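You operate a simulated robot arm through the tools that you are given. There is no shell and no other tool. Be economical: measure what you need, move in short steps, check, and stop when the job is done.

Carry out the task below with a simulated robot arm. There is one attempt and no reset: what you move stays moved.

TASK
Stack the tin labelled "soda" from the worktop under the window on top of the tin marked "coffee". Then take the blue clip and leave it in the yellow bowl on the worktop under the window.
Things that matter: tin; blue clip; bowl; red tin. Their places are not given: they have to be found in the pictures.

It is judged by the outcome, as a careful person would: the job done as asked, and still so three seconds after it is handed in. It fails if anything else is knocked over, pushed out of place, dropped, spilled or broken.

THE ROBOT
A 7-joint arm with a two-finger parallel gripper, fixed in place. Base frame: the origin is at the foot of the arm, x ahead of it, y to its left, z up; the work surface is at about z = 0. Lengths are in mm, angles in degrees, forces in N, time in s.
With the tool pointing down near the work surface it reaches from about 240 to 620 mm from the base axis. Its first joint turns from -66.0 to 66.0 degrees. Payload 2.6 kg.
Tool frame: the origin (TCP) lies between the finger pads and is the grasp point; the fingertips stand 30 mm ahead of it; z points along the fingers, y is the line along which they close. The gripper opens to 94 mm. The fingers are 28 mm wide and 10 mm thick; the gripper's body (50 by 96 mm) begins 55 mm behind the TCP.
Orientation is told as [roll, pitch, yaw] about the base's x, y, z axes, in that order, counted from this pose: with the fingers straight down and closing along the base's y, the tool's x points along the base's -x, its y along +y and its z along -z.

THE INTERFACE
- The arm moves only by the tool servo_tool. Its argument "commands" is one flat list of numbers, 6 for each row, row after row: the shift along the tool's x, y, z in mm, then the turn, a rotation vector about the tool's x, y, z in rad. In form: [x, y, z, wx, wy, wz, x, y, z, wx, wy, wz, ...]. A call has 1 to 10 rows; each row shifts and turns the commanded pose from where the row before left it, along the tool's axes as they then stand. "hand" is the opening, from 0 (shut) to 1 (fully open), set as the call begins (left out, the last holds). A row lasts 0.2 s, in which the tool goes at most 50 mm and 8.6 degrees; a call with a longer step from one row to the next is refused whole, and so is a gripper value outside its range. A pose out of reach is approached as far as the arm can. The call stops where the force on the tool passes 40 N (or 10 N more than at its start, if that is more) or the arm is blocked; 0.2 s more then pass. The fingers move at their own pace (about 72 mm/s each) and stop on an object; they squeeze with about 40 N. The grip force told is the motor's: it shows also when the fingers shut on nothing. Time passes only in rows, and 0.2 s behind the last, so rows that do not move let the fingers close. It gives the time, the measured TCP pose, the force on the tool (base axes), the opening and the grip force at its end, in the units of the frame above (readings bear some noise), and new pictures: "show" is both (left out), scene, wrist or none.
- Cameras (640 x 400 px; columns grow to the right, rows downward): "scene" is fixed at [32.9, 429.5, 562.3]; the picture's right is [-0.79, -0.62, 0.00], its down [-0.35, 0.45, -0.82] and it looks along [0.51, -0.65, -0.57] (base axes); focal length 326 px, centre (320, 200). "wrist" rides on the gripper at [-37, 0, -58] in the tool frame; the picture's right is [0.00, -1.00, 0.00], its down [0.97, 0.00, -0.24] and it looks along [0.24, 0.00, 0.97] (tool axes); focal length 218 px, centre (320, 200).
- probe_pixels(camera, pixels): for up to 12 pixels [column, row] of the newest picture of that camera ("zoom" is the newest enlarged one), the place [x, y, z] in the base frame of the surface seen there, good to about 3 mm. No time passes.
- close_up(camera, box): a new picture of the part [left, top, right, bottom] of that camera's present view, enlarged. No time passes.
- sign_off(): hands the job in; it is judged then, once.

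Work in short steps. Measure before you move; look again where a grasp or a placing could have gone wrong, and mend it. You have 80 turns and 120 pictures in all, the two below and enlarged ones among them. Open the gripper and draw the arm clear of the work before you hand the job in, unless the task says otherwise; then end with one line.

The tools are called after "Request:" by a JSON object that holds its "op" and its "data". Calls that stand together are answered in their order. servo_tool: Moves the arm, as the interface text tells. Its arguments: {"type":"object","properties":{"commands":{"type":"array"},"hand":{"type":"number"},"show":{"type":"string","enum":["both","scene","wrist","none"]}},"required":["commands"]} The other tools are called the same way: probe_pixels (camera, pixels) gives the place of the surface under pixels of a picture; close_up (camera, box) takes an enlarged picture of a part of a camera's view; sign_off () hands the job in.

At the start:

```text
time_s: 0.0
tool_pos: [356.2, -61.2, 358.0]
tcp_rot: [0.0, 0.0, 0.1]
ft_force: [-0.1, 0.6, 0.0]
width: 94.0
gripper_force: 0.2
```

scene: 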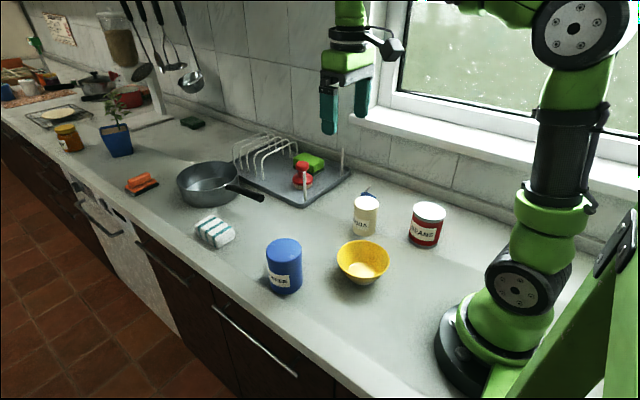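
wrist: 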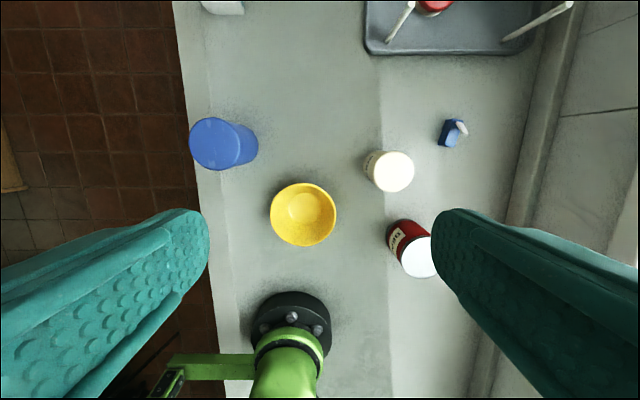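

The pictures show a cream tin (366,215), a red tin (427,223), a blue tin (284,265), the bowl (362,262) and a blue clip behind the cream tin. I'll zoom in to read the labels and probe their places.

Request:
{"op": "close_up", "data": {"camera": "scene", "box": [250, 170, 460, 301]}}

Request:
{"op": "close_up", "data": {"camera": "wrist", "box": [340, 100, 500, 200]}}

Request:
{"op": "probe_pixels", "data": {"camera": "wrist", "pixels": [[397, 172], [380, 172], [413, 172], [397, 155], [397, 190], [210, 142], [448, 135], [461, 128], [303, 210], [420, 257], [273, 215], [335, 215]]}}

Request:
{"op": "probe_pixels", "data": {"camera": "scene", "pixels": [[367, 200], [353, 201], [379, 201], [284, 246], [267, 247], [301, 247], [284, 240], [284, 258], [363, 265], [429, 210], [284, 285], [367, 193]]}}

```text
3.05 times, centred on (355, 236) of scene
```

zoom: 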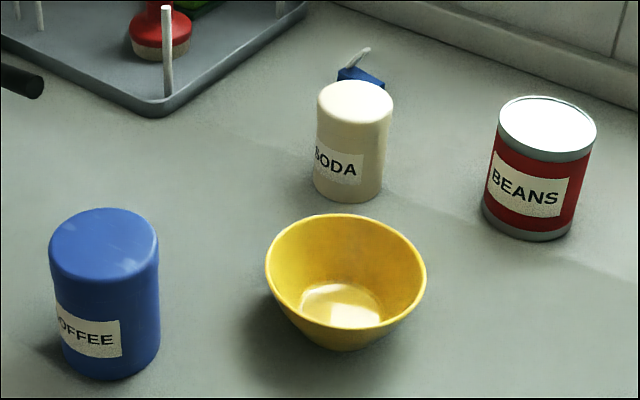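

```text
4.00 times, centred on (420, 150) of wrist
```

zoom: 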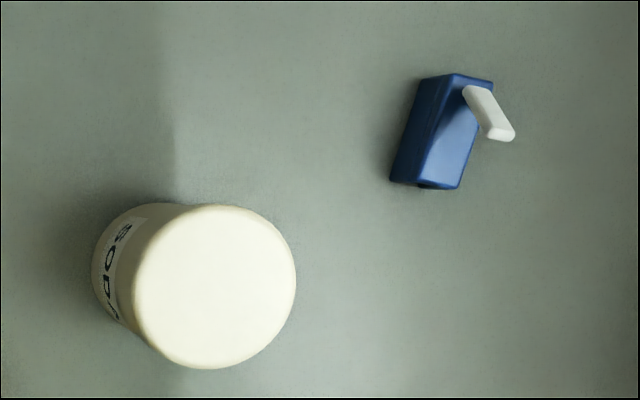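

```text
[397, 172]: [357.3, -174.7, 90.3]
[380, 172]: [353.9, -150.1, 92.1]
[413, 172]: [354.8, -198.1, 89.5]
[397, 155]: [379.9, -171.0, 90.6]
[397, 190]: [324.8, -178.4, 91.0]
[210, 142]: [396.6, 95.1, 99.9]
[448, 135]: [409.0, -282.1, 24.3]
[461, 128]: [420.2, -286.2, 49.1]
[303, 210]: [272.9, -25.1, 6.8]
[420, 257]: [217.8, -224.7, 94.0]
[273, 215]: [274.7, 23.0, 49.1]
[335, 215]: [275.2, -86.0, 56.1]
```

```text
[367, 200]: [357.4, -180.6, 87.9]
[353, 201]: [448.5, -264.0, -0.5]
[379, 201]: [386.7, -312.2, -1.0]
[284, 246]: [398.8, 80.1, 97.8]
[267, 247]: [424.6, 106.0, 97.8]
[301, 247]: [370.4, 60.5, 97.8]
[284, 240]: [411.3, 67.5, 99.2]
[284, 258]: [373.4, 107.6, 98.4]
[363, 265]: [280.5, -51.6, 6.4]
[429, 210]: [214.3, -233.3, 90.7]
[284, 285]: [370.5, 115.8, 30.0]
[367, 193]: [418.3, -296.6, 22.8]
```

SODA is the cream tin at about (355,-171), top z 90. COFFEE is the blue tin at about (392,86), top z 99. The blue clip is at about (410,-282). I'll move above the soda tin and look again.

Request:
{"op": "servo_tool", "data": {"commands": [0, -27.5, 34, 0, 0, 0, 0, -27.5, 34, 0, 0, 0, 0, -27.5, 34, 0, 0, 0, 0, -27.5, 34, 0, 0, 0, 0, 0, 0, 0, 0, 0], "hand": 1}}

```text
time_s: 1.2
tool_pos: [355.7, -170.8, 221.6]
tcp_rot: [0.0, 0.1, 0.0]
ft_force: [0.0, 0.5, 0.2]
width: 93.9
gripper_force: 0.1
```

scene: 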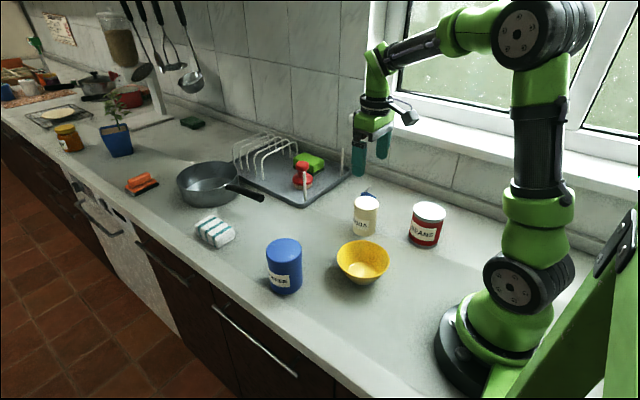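
wrist: 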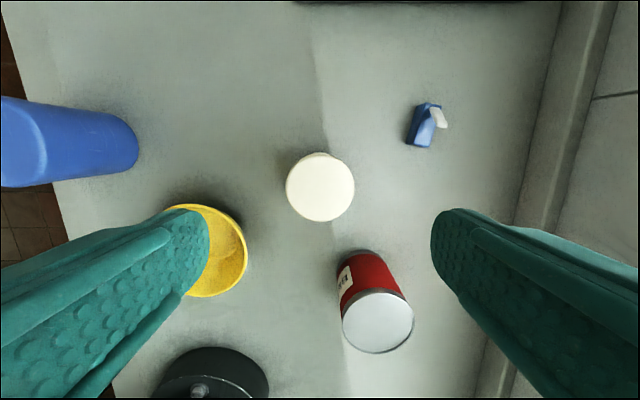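

Request:
{"op": "probe_pixels", "data": {"camera": "wrist", "pixels": [[320, 187], [291, 187], [349, 187], [320, 158], [320, 216], [420, 125], [378, 320], [428, 108], [415, 140], [440, 120]]}}

Request:
{"op": "close_up", "data": {"camera": "wrist", "box": [376, 80, 472, 140]}}

```text
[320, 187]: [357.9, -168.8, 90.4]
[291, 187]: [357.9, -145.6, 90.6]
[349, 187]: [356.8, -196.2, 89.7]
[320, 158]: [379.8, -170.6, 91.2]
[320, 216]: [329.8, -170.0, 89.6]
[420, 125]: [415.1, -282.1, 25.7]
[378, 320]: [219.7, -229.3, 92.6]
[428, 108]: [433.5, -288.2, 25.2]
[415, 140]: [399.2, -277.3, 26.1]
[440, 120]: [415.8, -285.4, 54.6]
```

```text
6.67 times, centred on (424, 110) of wrist
```

zoom: 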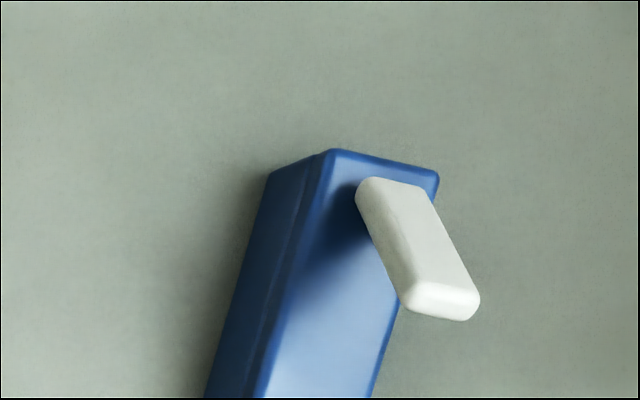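

The soda tin is centred under the tool at (356,-170) and about 60 mm wide. I'll go straight down to z≈62.

Request:
{"op": "servo_tool", "data": {"commands": [0, 0, 40, 0, 0, 0, 0, 0, 40, 0, 0, 0, 0, 0, 40, 0, 0, 0, 0, 0, 25, 0, 0, 0, 0, 0, 14, 0, 0, 0, 0, 0, 0, 0, 0, 0], "show": "none"}}

Request:
{"op": "servo_tool", "data": {"commands": [0, 0, 0, 0, 0, 0, 0, 0, 0, 0, 0, 0, 0, 0, 0, 0, 0, 0, 0, 0, 0, 0, 0, 0], "hand": 0}}

```text
time_s: 2.6
tool_pos: [355.3, -168.3, 63.3]
tcp_rot: [0.0, 0.0, 0.0]
ft_force: [0.6, -0.4, 0.5]
width: 93.9
gripper_force: 0.0
```

```text
time_s: 3.6
tool_pos: [354.9, -169.7, 63.3]
tcp_rot: [0.0, 0.0, -0.1]
ft_force: [-0.2, 0.8, 0.6]
width: 62.1
gripper_force: 39.9
```

scene: 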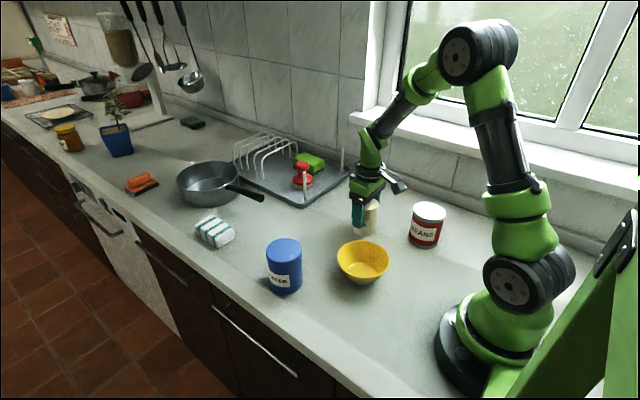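
wrist: 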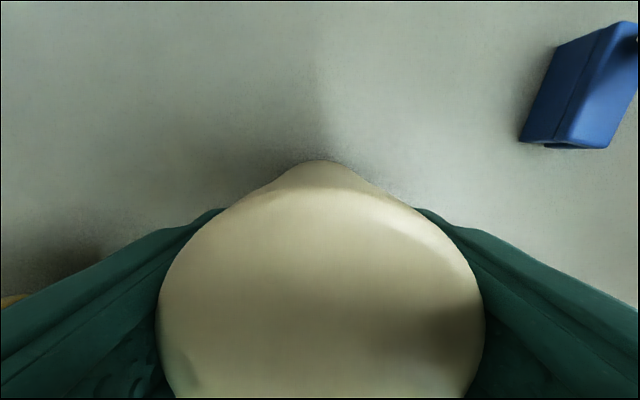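

Gripped at 62 mm. I'll lift about 150 mm.

Request:
{"op": "servo_tool", "data": {"commands": [0, 0, -15, 0, 0, 0, 0, 0, -30, 0, 0, 0, 0, 0, -35, 0, 0, 0, 0, 0, -40, 0, 0, 0, 0, 0, -35, 0, 0, 0, 0, 0, 0, 0, 0, 0]}}

Request:
{"op": "close_up", "data": {"camera": "scene", "box": [240, 225, 336, 305]}}

Request:
{"op": "probe_pixels", "data": {"camera": "scene", "pixels": [[284, 250], [270, 250], [298, 250], [284, 241], [284, 261]]}}

```text
time_s: 5.0
tool_pos: [356.0, -169.3, 220.7]
tcp_rot: [0.0, -0.1, 0.0]
ft_force: [0.0, -0.7, -1.8]
width: 61.6
gripper_force: 39.8
```

scene: 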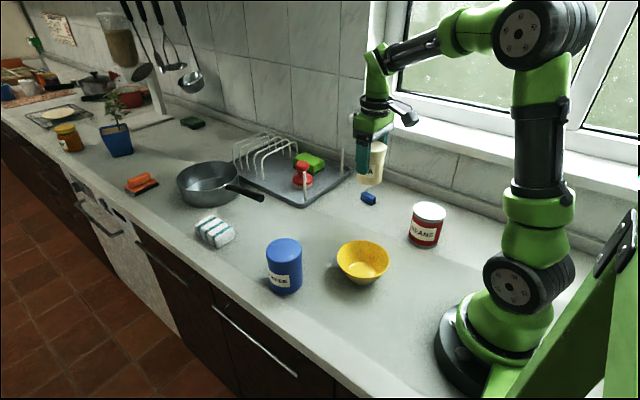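
wrist: 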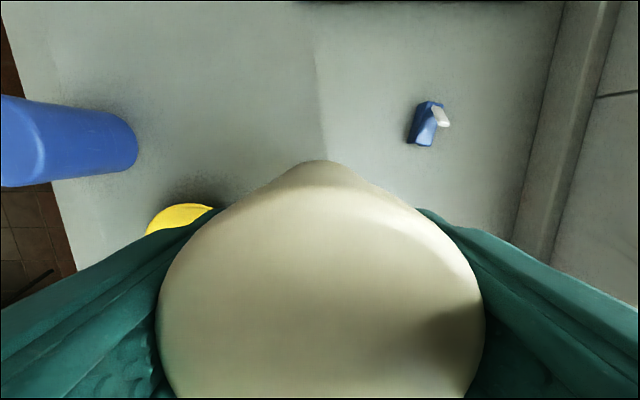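

```text
5.00 times, centred on (288, 265) of scene
```

zoom: 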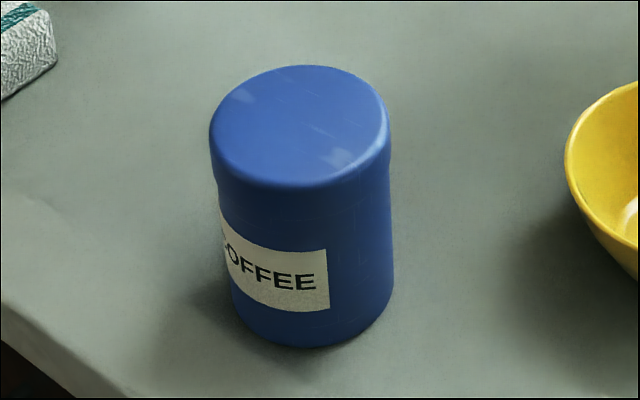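

```text
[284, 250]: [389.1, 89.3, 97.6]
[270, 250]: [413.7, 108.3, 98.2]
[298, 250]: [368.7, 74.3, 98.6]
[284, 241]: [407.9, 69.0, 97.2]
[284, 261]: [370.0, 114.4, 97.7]
```

Held well. The coffee tin's top centre is at about (390,88), z 98. I'll move to (300,88), which is short of it, so the wrist camera can confirm its centre.

Request:
{"op": "servo_tool", "data": {"commands": [3, 15, 0, 0, 0, 0, 7, 32, -1, 0, 0, 0, 8, 35, -1, 0, 0, 0, 8, 35, -1, 0, 0, 0, 8, 35, -1, 0, 0, 0, 8, 35, -1, 0, 0, 0, 7, 35, 0, 0, 0, 0, 5, 25, 0, 0, 0, 0, 2, 10, 0, 0, 0, 0, 0, 0, 0, 0, 0, 0]}}

```text
time_s: 7.2
tool_pos: [300.6, 88.4, 224.1]
tcp_rot: [0.0, 0.1, 0.0]
ft_force: [-0.3, -0.2, -3.1]
width: 61.9
gripper_force: 40.3
```

scene: 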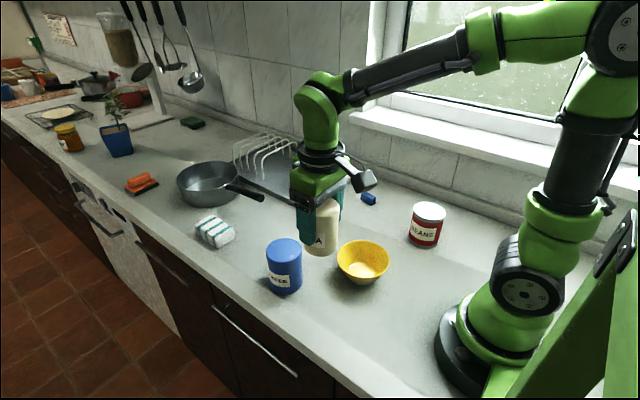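
wrist: 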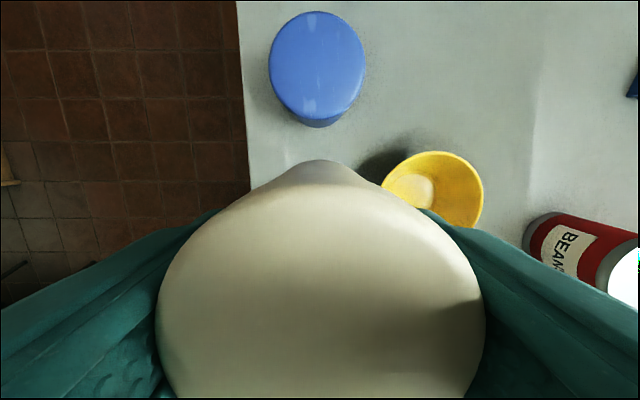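

Request:
{"op": "probe_pixels", "data": {"camera": "wrist", "pixels": [[317, 66], [275, 66], [359, 66], [317, 20], [317, 112], [310, 170], [317, 63]]}}

```text
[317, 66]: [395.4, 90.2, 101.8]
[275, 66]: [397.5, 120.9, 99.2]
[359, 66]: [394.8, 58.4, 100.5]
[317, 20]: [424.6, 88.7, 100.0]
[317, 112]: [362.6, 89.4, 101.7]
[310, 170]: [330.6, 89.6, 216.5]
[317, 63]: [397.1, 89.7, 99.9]
```

The coffee tin's centre is (394, 89.6), diameter about 72, top z≈99.5. I'll move over it, then go down to just above contact (TCP z ≈ 168).

Request:
{"op": "servo_tool", "data": {"commands": [-12, 0.6, 0, 0, 0, 0, -25, 0.6, 0, 0, 0, 0, -30, 0, 0, 0, 0, 0, -20, 0, 0, 0, 0, 0, -6.5, 0, 0, 0, 0, 0, 0, 0, 20, 0, 0, 0, 0, 0, 20, 0, 0, 0, 0, 0, 11, 0, 0, 0, 0, 0, 5, 0, 0, 0, 0, 0, 0, 0, 0, 0]}}

Request:
{"op": "close_up", "data": {"camera": "scene", "box": [236, 180, 332, 300]}}

```text
time_s: 9.4
tool_pos: [396.1, 89.5, 167.5]
tcp_rot: [-0.1, 0.0, 0.0]
ft_force: [0.2, 0.7, -2.4]
width: 62.0
gripper_force: 40.1
```

scene: 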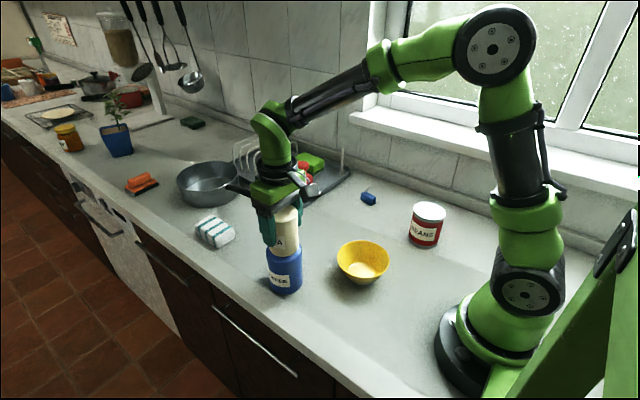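
wrist: 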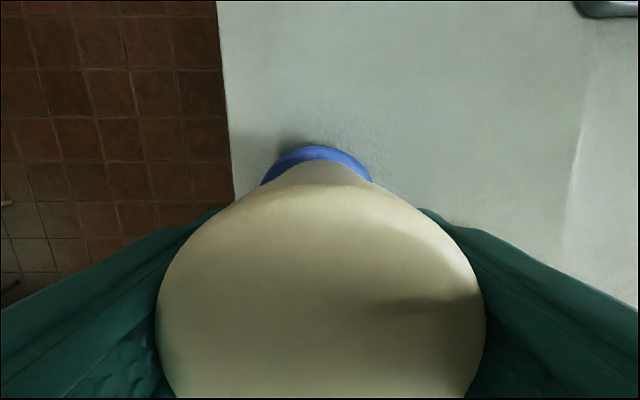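

```text
3.33 times, centred on (284, 240) of scene
```

zoom: 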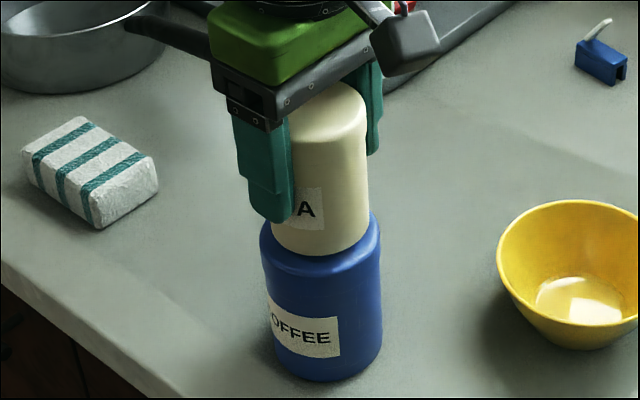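

Well centred. Lowering gently to contact.

Request:
{"op": "servo_tool", "data": {"commands": [0.5, 0, 1.5, 0, 0, 0, 0.5, 0, 1.5, 0, 0, 0, 0, 0, 1, 0, 0, 0, 0, 0, 0, 0, 0, 0], "show": "none"}}

```text
time_s: 10.4
tool_pos: [391.8, 88.7, 164.1]
tcp_rot: [0.0, 0.0, -0.1]
ft_force: [0.0, 0.9, -2.2]
width: 61.7
gripper_force: 40.0
```

Request:
{"op": "servo_tool", "data": {"commands": [0, 0, 0.7, 0, 0, 0, 0, 0, 0.7, 0, 0, 0, 0, 0, 0, 0, 0, 0], "show": "none"}}

```text
time_s: 11.2
tool_pos: [393.4, 88.1, 163.8]
tcp_rot: [0.0, -0.2, -0.2]
ft_force: [-5.1, -1.6, 16.2]
width: 61.9
gripper_force: 40.6
```

Contact made: +16 N vertical. I'll ease up slightly, then open.

Request:
{"op": "servo_tool", "data": {"commands": [0, 0, -0.5, 0, 0, 0, 0, 0, 0, 0, 0, 0], "show": "none"}}

Request:
{"op": "servo_tool", "data": {"commands": [0, 0, 0, 0, 0, 0, 0, 0, 0, 0, 0, 0, 0, 0, 0, 0, 0, 0], "hand": 1}}

```text
time_s: 11.8
tool_pos: [393.1, 89.7, 161.9]
tcp_rot: [0.0, 0.0, -0.1]
ft_force: [-3.4, -2.1, 14.6]
width: 61.7
gripper_force: 39.6
```

```text
time_s: 12.6
tool_pos: [393.6, 88.2, 162.1]
tcp_rot: [-0.1, 0.0, 0.0]
ft_force: [-1.0, 0.3, 0.9]
width: 94.1
gripper_force: 0.1
```

scene: 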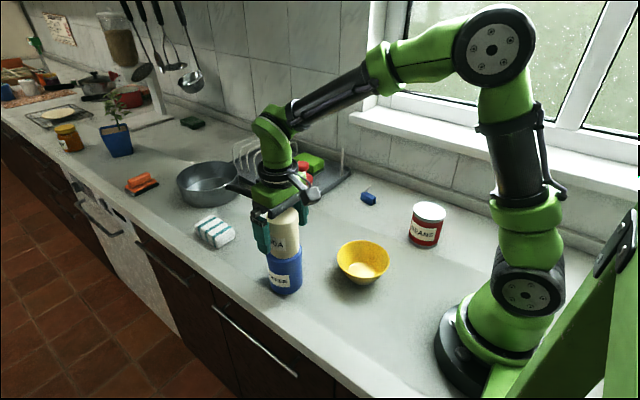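
wrist: 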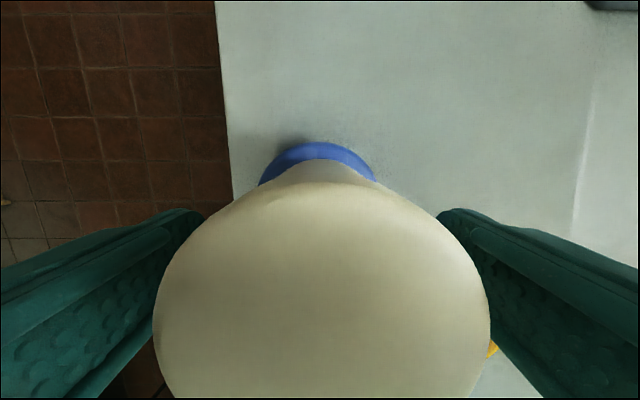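

Released and steady. I'll rise straight up clear of the stack.

Request:
{"op": "servo_tool", "data": {"commands": [0, 0, -10, 0, 0, 0, 0, 0, -25, 0, 0, 0, 0, 0, -35, 0, 0, 0, 0, 0, -35, 0, 0, 0, 0, -15, -5, 0, 0, 0, 0, -35, 0, 0, 0, 0, 0, -45, 0, 0, 0, 0, 0, -45, 0, 0, 0, 0, 0, -45, 0, 0, 0, 0, 0, -45, 0, 0, 0, 0], "show": "none"}}

Request:
{"op": "servo_tool", "data": {"commands": [-3, -45, 10, 0, 0, 0, -3, -45, 20, 0, 0, 0, 0, -30, 20, 0, 0, 0, 0, -20, 20, 0, 0, 0, 0, 0, 0, 0, 0, 0]}}

```text
time_s: 14.8
tool_pos: [392.9, -143.4, 275.1]
tcp_rot: [0.0, 0.0, -0.1]
ft_force: [-0.5, -1.0, -1.2]
width: 94.0
gripper_force: 0.1
```

```text
time_s: 16.0
tool_pos: [397.5, -280.5, 203.2]
tcp_rot: [-0.1, 0.0, 0.0]
ft_force: [-0.5, -0.5, -0.6]
width: 94.1
gripper_force: 0.0
```

scene: 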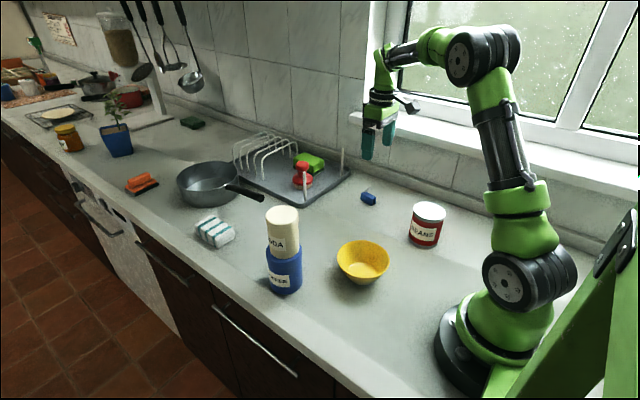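
wrist: 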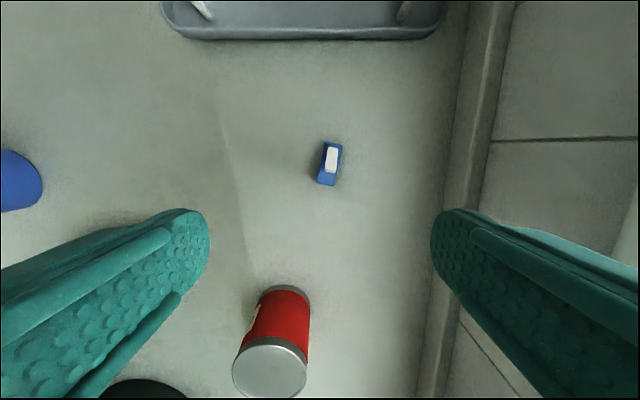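

The stack stands. The clip is at wrist pixel (330,165). I'll zoom in on it, and probe the ledge too.

Request:
{"op": "close_up", "data": {"camera": "wrist", "box": [290, 135, 370, 195]}}

Request:
{"op": "probe_pixels", "data": {"camera": "wrist", "pixels": [[325, 144], [342, 147], [319, 183], [335, 184], [327, 178], [332, 152], [331, 167], [435, 170], [450, 170], [470, 170], [330, 35], [490, 150]]}}

Request:
{"op": "close_up", "data": {"camera": "scene", "box": [348, 182, 388, 212]}}

```text
6.67 times, centred on (330, 165) of wrist
```

zoom: 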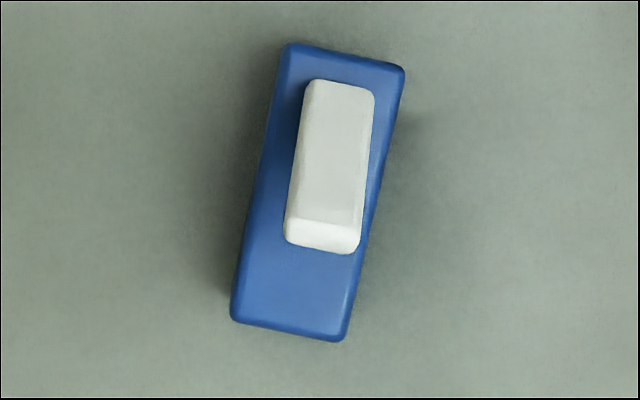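

```text
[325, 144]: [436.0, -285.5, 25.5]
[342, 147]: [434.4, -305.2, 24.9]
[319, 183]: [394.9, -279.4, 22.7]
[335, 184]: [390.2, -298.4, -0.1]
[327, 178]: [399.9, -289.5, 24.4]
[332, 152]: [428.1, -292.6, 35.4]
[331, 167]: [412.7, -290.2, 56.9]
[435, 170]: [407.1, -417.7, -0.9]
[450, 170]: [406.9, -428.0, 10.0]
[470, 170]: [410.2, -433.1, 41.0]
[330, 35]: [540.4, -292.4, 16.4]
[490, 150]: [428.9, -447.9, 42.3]
```

```text
13.33 times, centred on (368, 197) of scene
```

zoom: 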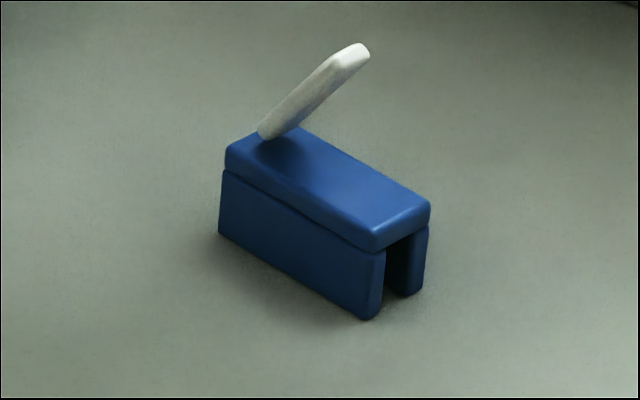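

The clip body is centred at about (414,-291) and about 18 mm wide. Its long axis is yawed about -12°, its top is at z 25, and the lever reaches z 57. I'll centre over it, turn to match, and come partway down.

Request:
{"op": "servo_tool", "data": {"commands": [-16.5, -10.5, 0, 0, 0, 0, 0, 0, 20, 0, 0, 0.105, 0, 0, 30, 0, 0, 0.105, 0, 0, 30, 0, 0, 0, 0, 0, 0, 0, 0, 0]}}

Request:
{"op": "close_up", "data": {"camera": "wrist", "box": [240, 130, 400, 260]}}

```text
time_s: 17.2
tool_pos: [414.8, -291.6, 120.9]
tcp_rot: [0.1, 0.0, -12.1]
ft_force: [-0.3, 0.1, 0.5]
width: 93.8
gripper_force: 0.0
```

scene: 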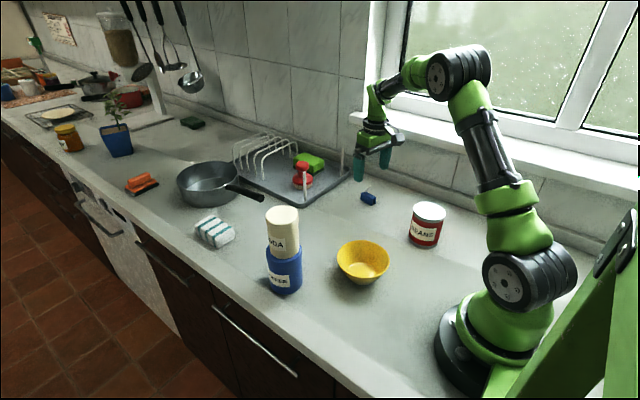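
wrist: 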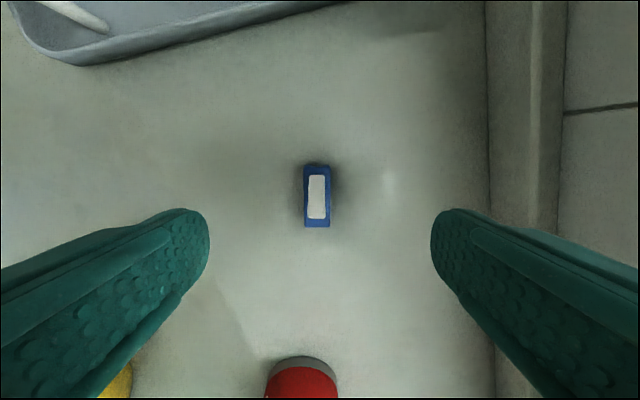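

```text
3.08 times, centred on (320, 195) of wrist
```

zoom: 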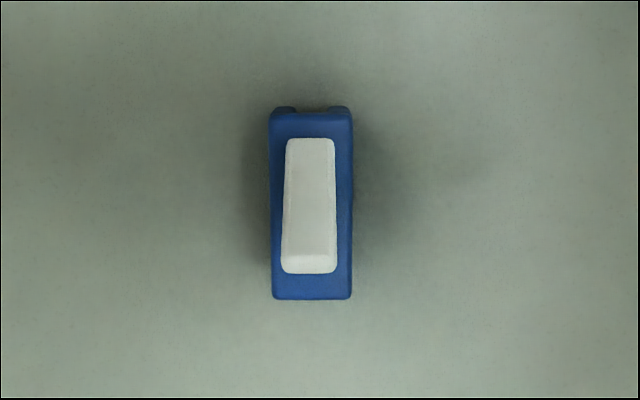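

Aligned, and the clip is about 2 mm towards +y. I'll descend to z≈36 (fingertips at about 6 mm) and grip.

Request:
{"op": "servo_tool", "data": {"commands": [0, 2, 25, 0, 0, 0, 0, 0, 25, 0, 0, 0, 0, 0, 20, 0, 0, 0, 0, 0, 10, 0, 0, 0, 0, 0, 4.5, 0, 0, 0, 0, 0, 0, 0, 0, 0], "show": "wrist"}}

```text
time_s: 18.6
tool_pos: [415.2, -289.7, 37.9]
tcp_rot: [-0.1, 0.0, -12.0]
ft_force: [0.5, 0.5, 0.3]
width: 94.2
gripper_force: 0.0
```

wrist: 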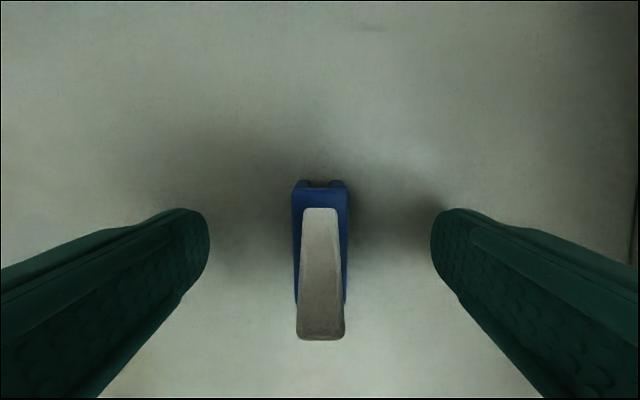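

Request:
{"op": "servo_tool", "data": {"commands": [0, 0, 0.5, 0, 0, 0, 0, 0, 0, 0, 0, 0, 0, 0, 0, 0, 0, 0, 0, 0, 0, 0, 0, 0, 0, 0, 0, 0, 0, 0], "hand": 0, "show": "wrist"}}

```text
time_s: 19.8
tool_pos: [414.3, -289.2, 37.0]
tcp_rot: [-0.1, -0.1, -12.0]
ft_force: [0.2, -0.2, -0.5]
width: 18.9
gripper_force: 40.1
```

wrist: 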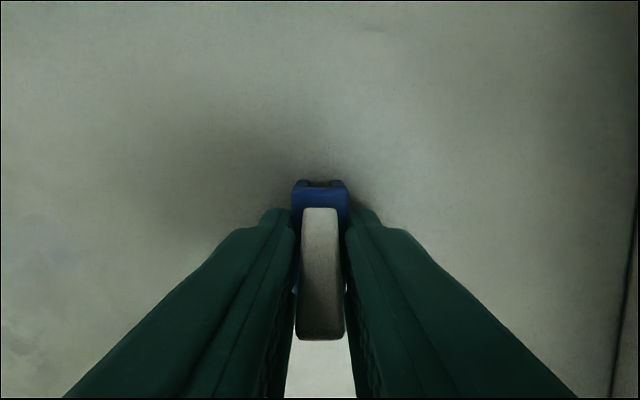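

Gripped at 18.9 mm. I'll lift, turn back to yaw 0, and travel toward the bowl.

Request:
{"op": "servo_tool", "data": {"commands": [0, 0, -15, 0, 0, 0, 0, 0, -30, 0, 0, 0, 0, 0, -35, 0, 0, 0, 0, 0, -40, 0, 0, -0.105, 0, 0, -30, 0, 0, -0.105, 12, 22, 0, 0, 0, 0, 20, 38, 0, 0, 0, 0, 20, 38, 0, 0, 0, 0, 8, 38, 0, 0, 0, 0, 0, 0, 0, 0, 0, 0]}}

```text
time_s: 22.0
tool_pos: [356.4, -152.2, 189.4]
tcp_rot: [0.0, -0.1, 0.0]
ft_force: [-0.2, 1.2, 0.3]
width: 18.7
gripper_force: 40.0
```

scene: 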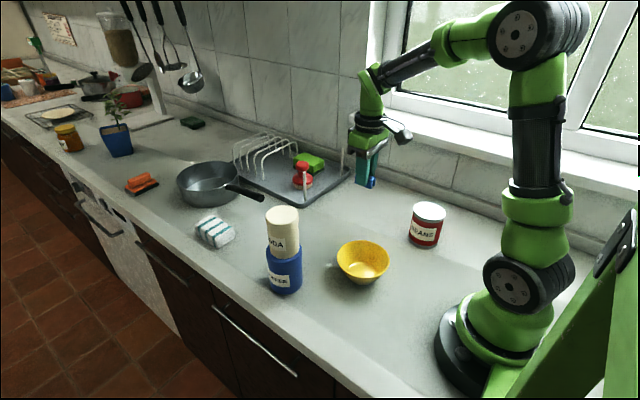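
wrist: 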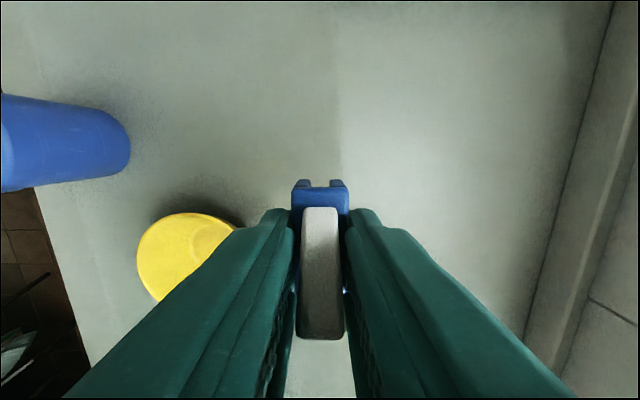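

The bowl's rim centre works out at about (276,-32) from both views, with the rim at z≈55. I'll move above it.

Request:
{"op": "servo_tool", "data": {"commands": [12, 18, 0, 0, 0, 0, 22, 34, 0, 0, 0, 0, 24, 34, 0, 0, 0, 0, 16, 24, 0, 0, 0, 0, 6, 10, 0, 0, 0, 0, 0, 0, 20, 0, 0, 0, 0, 0, 30, 0, 0, 0, 0, 0, 10, 0, 0, 0, 0, 0, 0, 0, 0, 0]}}

Request:
{"op": "close_up", "data": {"camera": "scene", "box": [300, 200, 428, 300]}}

```text
time_s: 24.0
tool_pos: [276.4, -32.2, 127.1]
tcp_rot: [0.0, -0.1, 0.0]
ft_force: [0.5, 0.4, -0.3]
width: 18.9
gripper_force: 40.3
```

scene: 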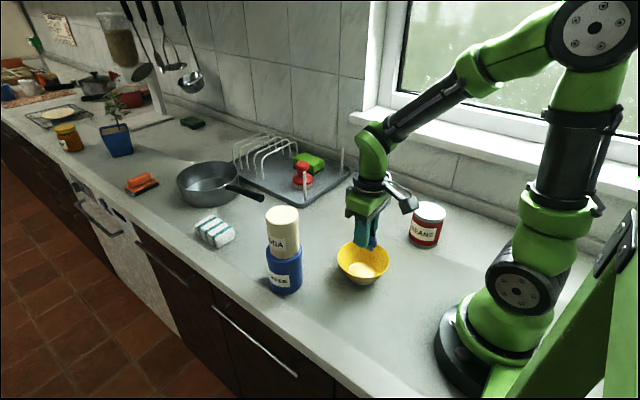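
wrist: 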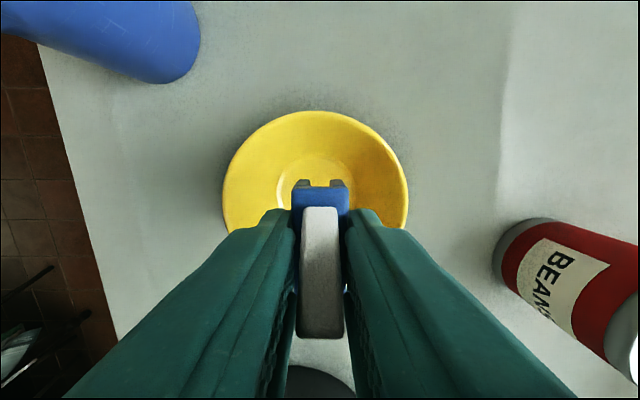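

```text
4.00 times, centred on (364, 250) of scene
```

zoom: 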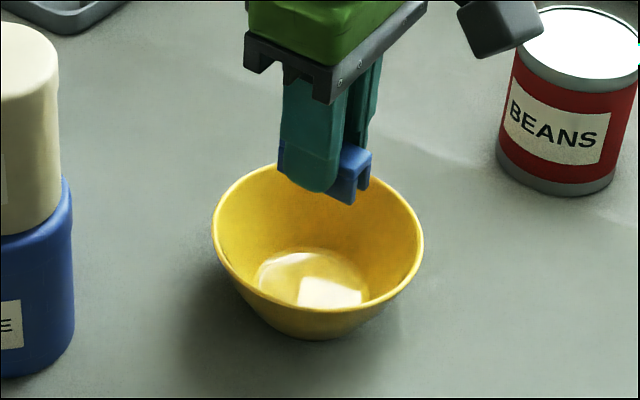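

Request:
{"op": "probe_pixels", "data": {"camera": "wrist", "pixels": [[316, 113], [316, 158], [280, 188], [354, 188], [316, 170], [226, 200], [405, 200]]}}

```text
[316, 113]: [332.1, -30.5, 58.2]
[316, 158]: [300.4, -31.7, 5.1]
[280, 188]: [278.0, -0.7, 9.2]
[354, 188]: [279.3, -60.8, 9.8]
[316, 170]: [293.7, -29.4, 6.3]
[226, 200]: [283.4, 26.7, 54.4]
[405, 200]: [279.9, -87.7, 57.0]
```

The bowl centre is (275,-30.5) and its floor is at z≈6. I'll lower the clip into it with the TCP at about 47, then creep down.

Request:
{"op": "servo_tool", "data": {"commands": [1, 1.5, 20, 0, 0, 0, 0, 0, 25, 0, 0, 0, 0, 0, 20, 0, 0, 0, 0, 0, 10, 0, 0, 0, 0, 0, 4, 0, 0, 0, 0, 0, 1.5, 0, 0, 0, 0, 0, 0, 0, 0, 0]}}

```text
time_s: 25.6
tool_pos: [275.5, -32.4, 47.3]
tcp_rot: [0.0, 0.0, 0.1]
ft_force: [1.5, 1.0, -0.6]
width: 18.8
gripper_force: 40.4
```

scene: 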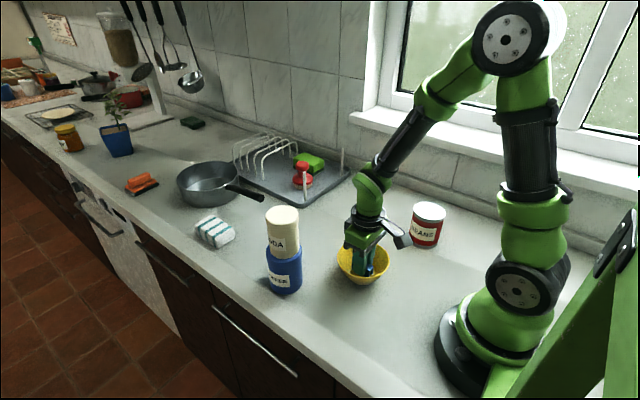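
wrist: 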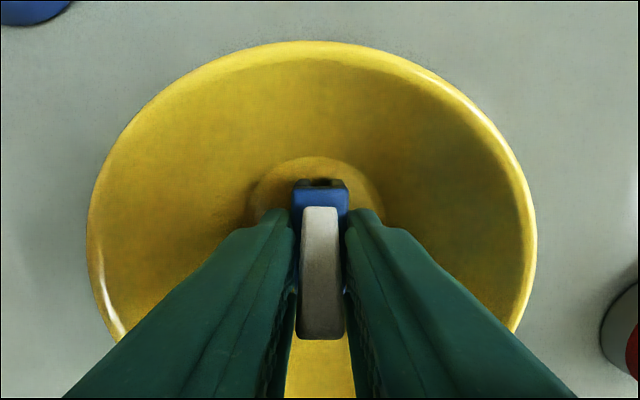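

Centred in the bowl. I'll go down 2 mm more, then open just to about 29 mm so the fingers stay off the bowl wall.

Request:
{"op": "servo_tool", "data": {"commands": [0, 0, 1, 0, 0, 0, 0, 0, 1, 0, 0, 0, 0, 0, 0, 0, 0, 0], "show": "none"}}

Request:
{"op": "servo_tool", "data": {"commands": [0, 0, 0, 0, 0, 0, 0, 0, 0, 0, 0, 0], "hand": 0.31, "show": "wrist"}}

```text
time_s: 26.4
tool_pos: [274.7, -31.9, 44.8]
tcp_rot: [0.0, 0.0, 0.0]
ft_force: [-1.4, -1.3, 3.8]
width: 18.9
gripper_force: 40.0
```

```text
time_s: 27.0
tool_pos: [274.8, -31.7, 44.8]
tcp_rot: [-0.1, 0.0, -0.1]
ft_force: [-0.5, -0.2, -0.4]
width: 28.9
gripper_force: 0.1
```

wrist: 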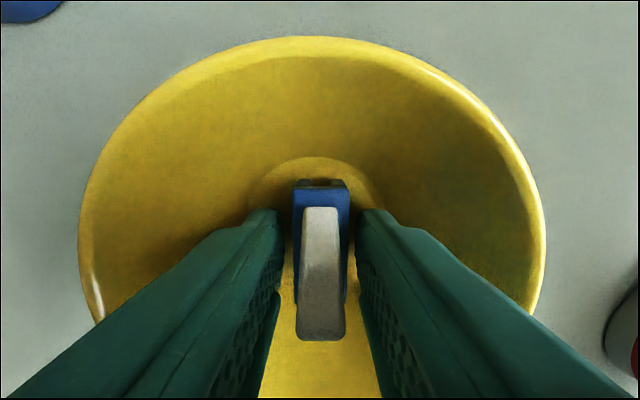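

The clip is released onto the floor of the bowl. I'll rise straight up, then check.

Request:
{"op": "servo_tool", "data": {"commands": [0, 0, -8, 0, 0, 0, 0, 0, -20, 0, 0, 0, 0, 0, -35, 0, 0, 0, 0, 0, -40, 0, 0, 0, 0, 0, -45, 0, 0, 0, 0, -20, -40, 0, 0, 0, 0, -40, -10, 0, 0, 0, 0, -40, 0, 0, 0, 0, 0, 0, 0, 0, 0, 0]}}

Request:
{"op": "close_up", "data": {"camera": "scene", "box": [230, 170, 458, 312]}}

```text
time_s: 29.0
tool_pos: [272.3, -131.9, 244.1]
tcp_rot: [0.0, -0.1, 0.0]
ft_force: [0.3, -0.7, 0.0]
width: 29.3
gripper_force: 0.0
```

scene: 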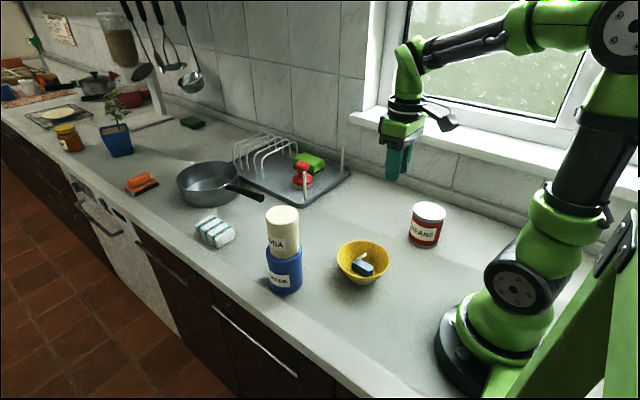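
wrist: 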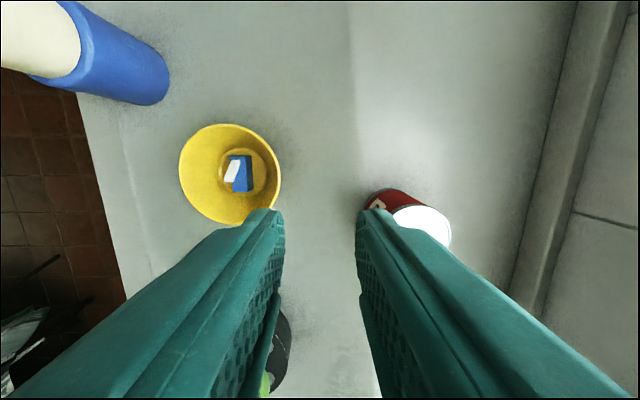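

```text
2.81 times, centred on (344, 241) of scene
```

zoom: 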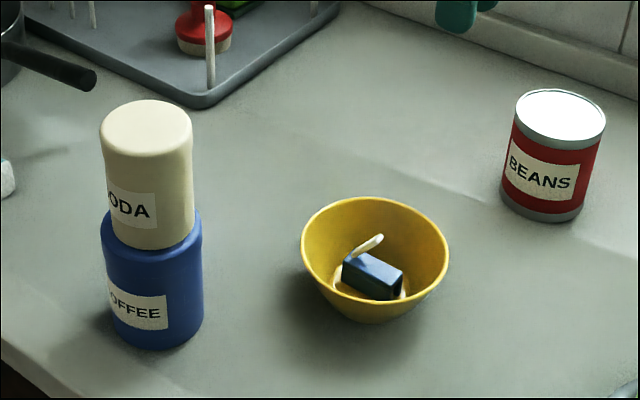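

The stack stands, the clip lies in the bowl and the red tin hasn't moved. I'll open the gripper, let things settle, and hand in.

Request:
{"op": "servo_tool", "data": {"commands": [0, 0, -20, 0, 0, 0, 0, 0, 0, 0, 0, 0, 0, 0, 0, 0, 0, 0], "hand": 1, "show": "scene"}}

Request:
{"op": "sign_off", "data": {}}

```text
time_s: 29.8
tool_pos: [274.6, -130.9, 262.2]
tcp_rot: [-0.1, 0.0, 0.0]
ft_force: [0.4, -0.2, 0.0]
width: 93.8
gripper_force: 0.1
```

scene: 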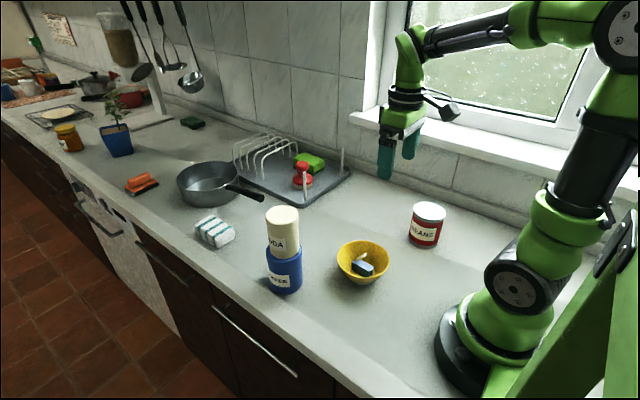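

```text
The job is handed in.
```

The soda tin is stacked on the coffee tin, the blue clip is in the yellow bowl, nothing else was moved, and the job is handed in.
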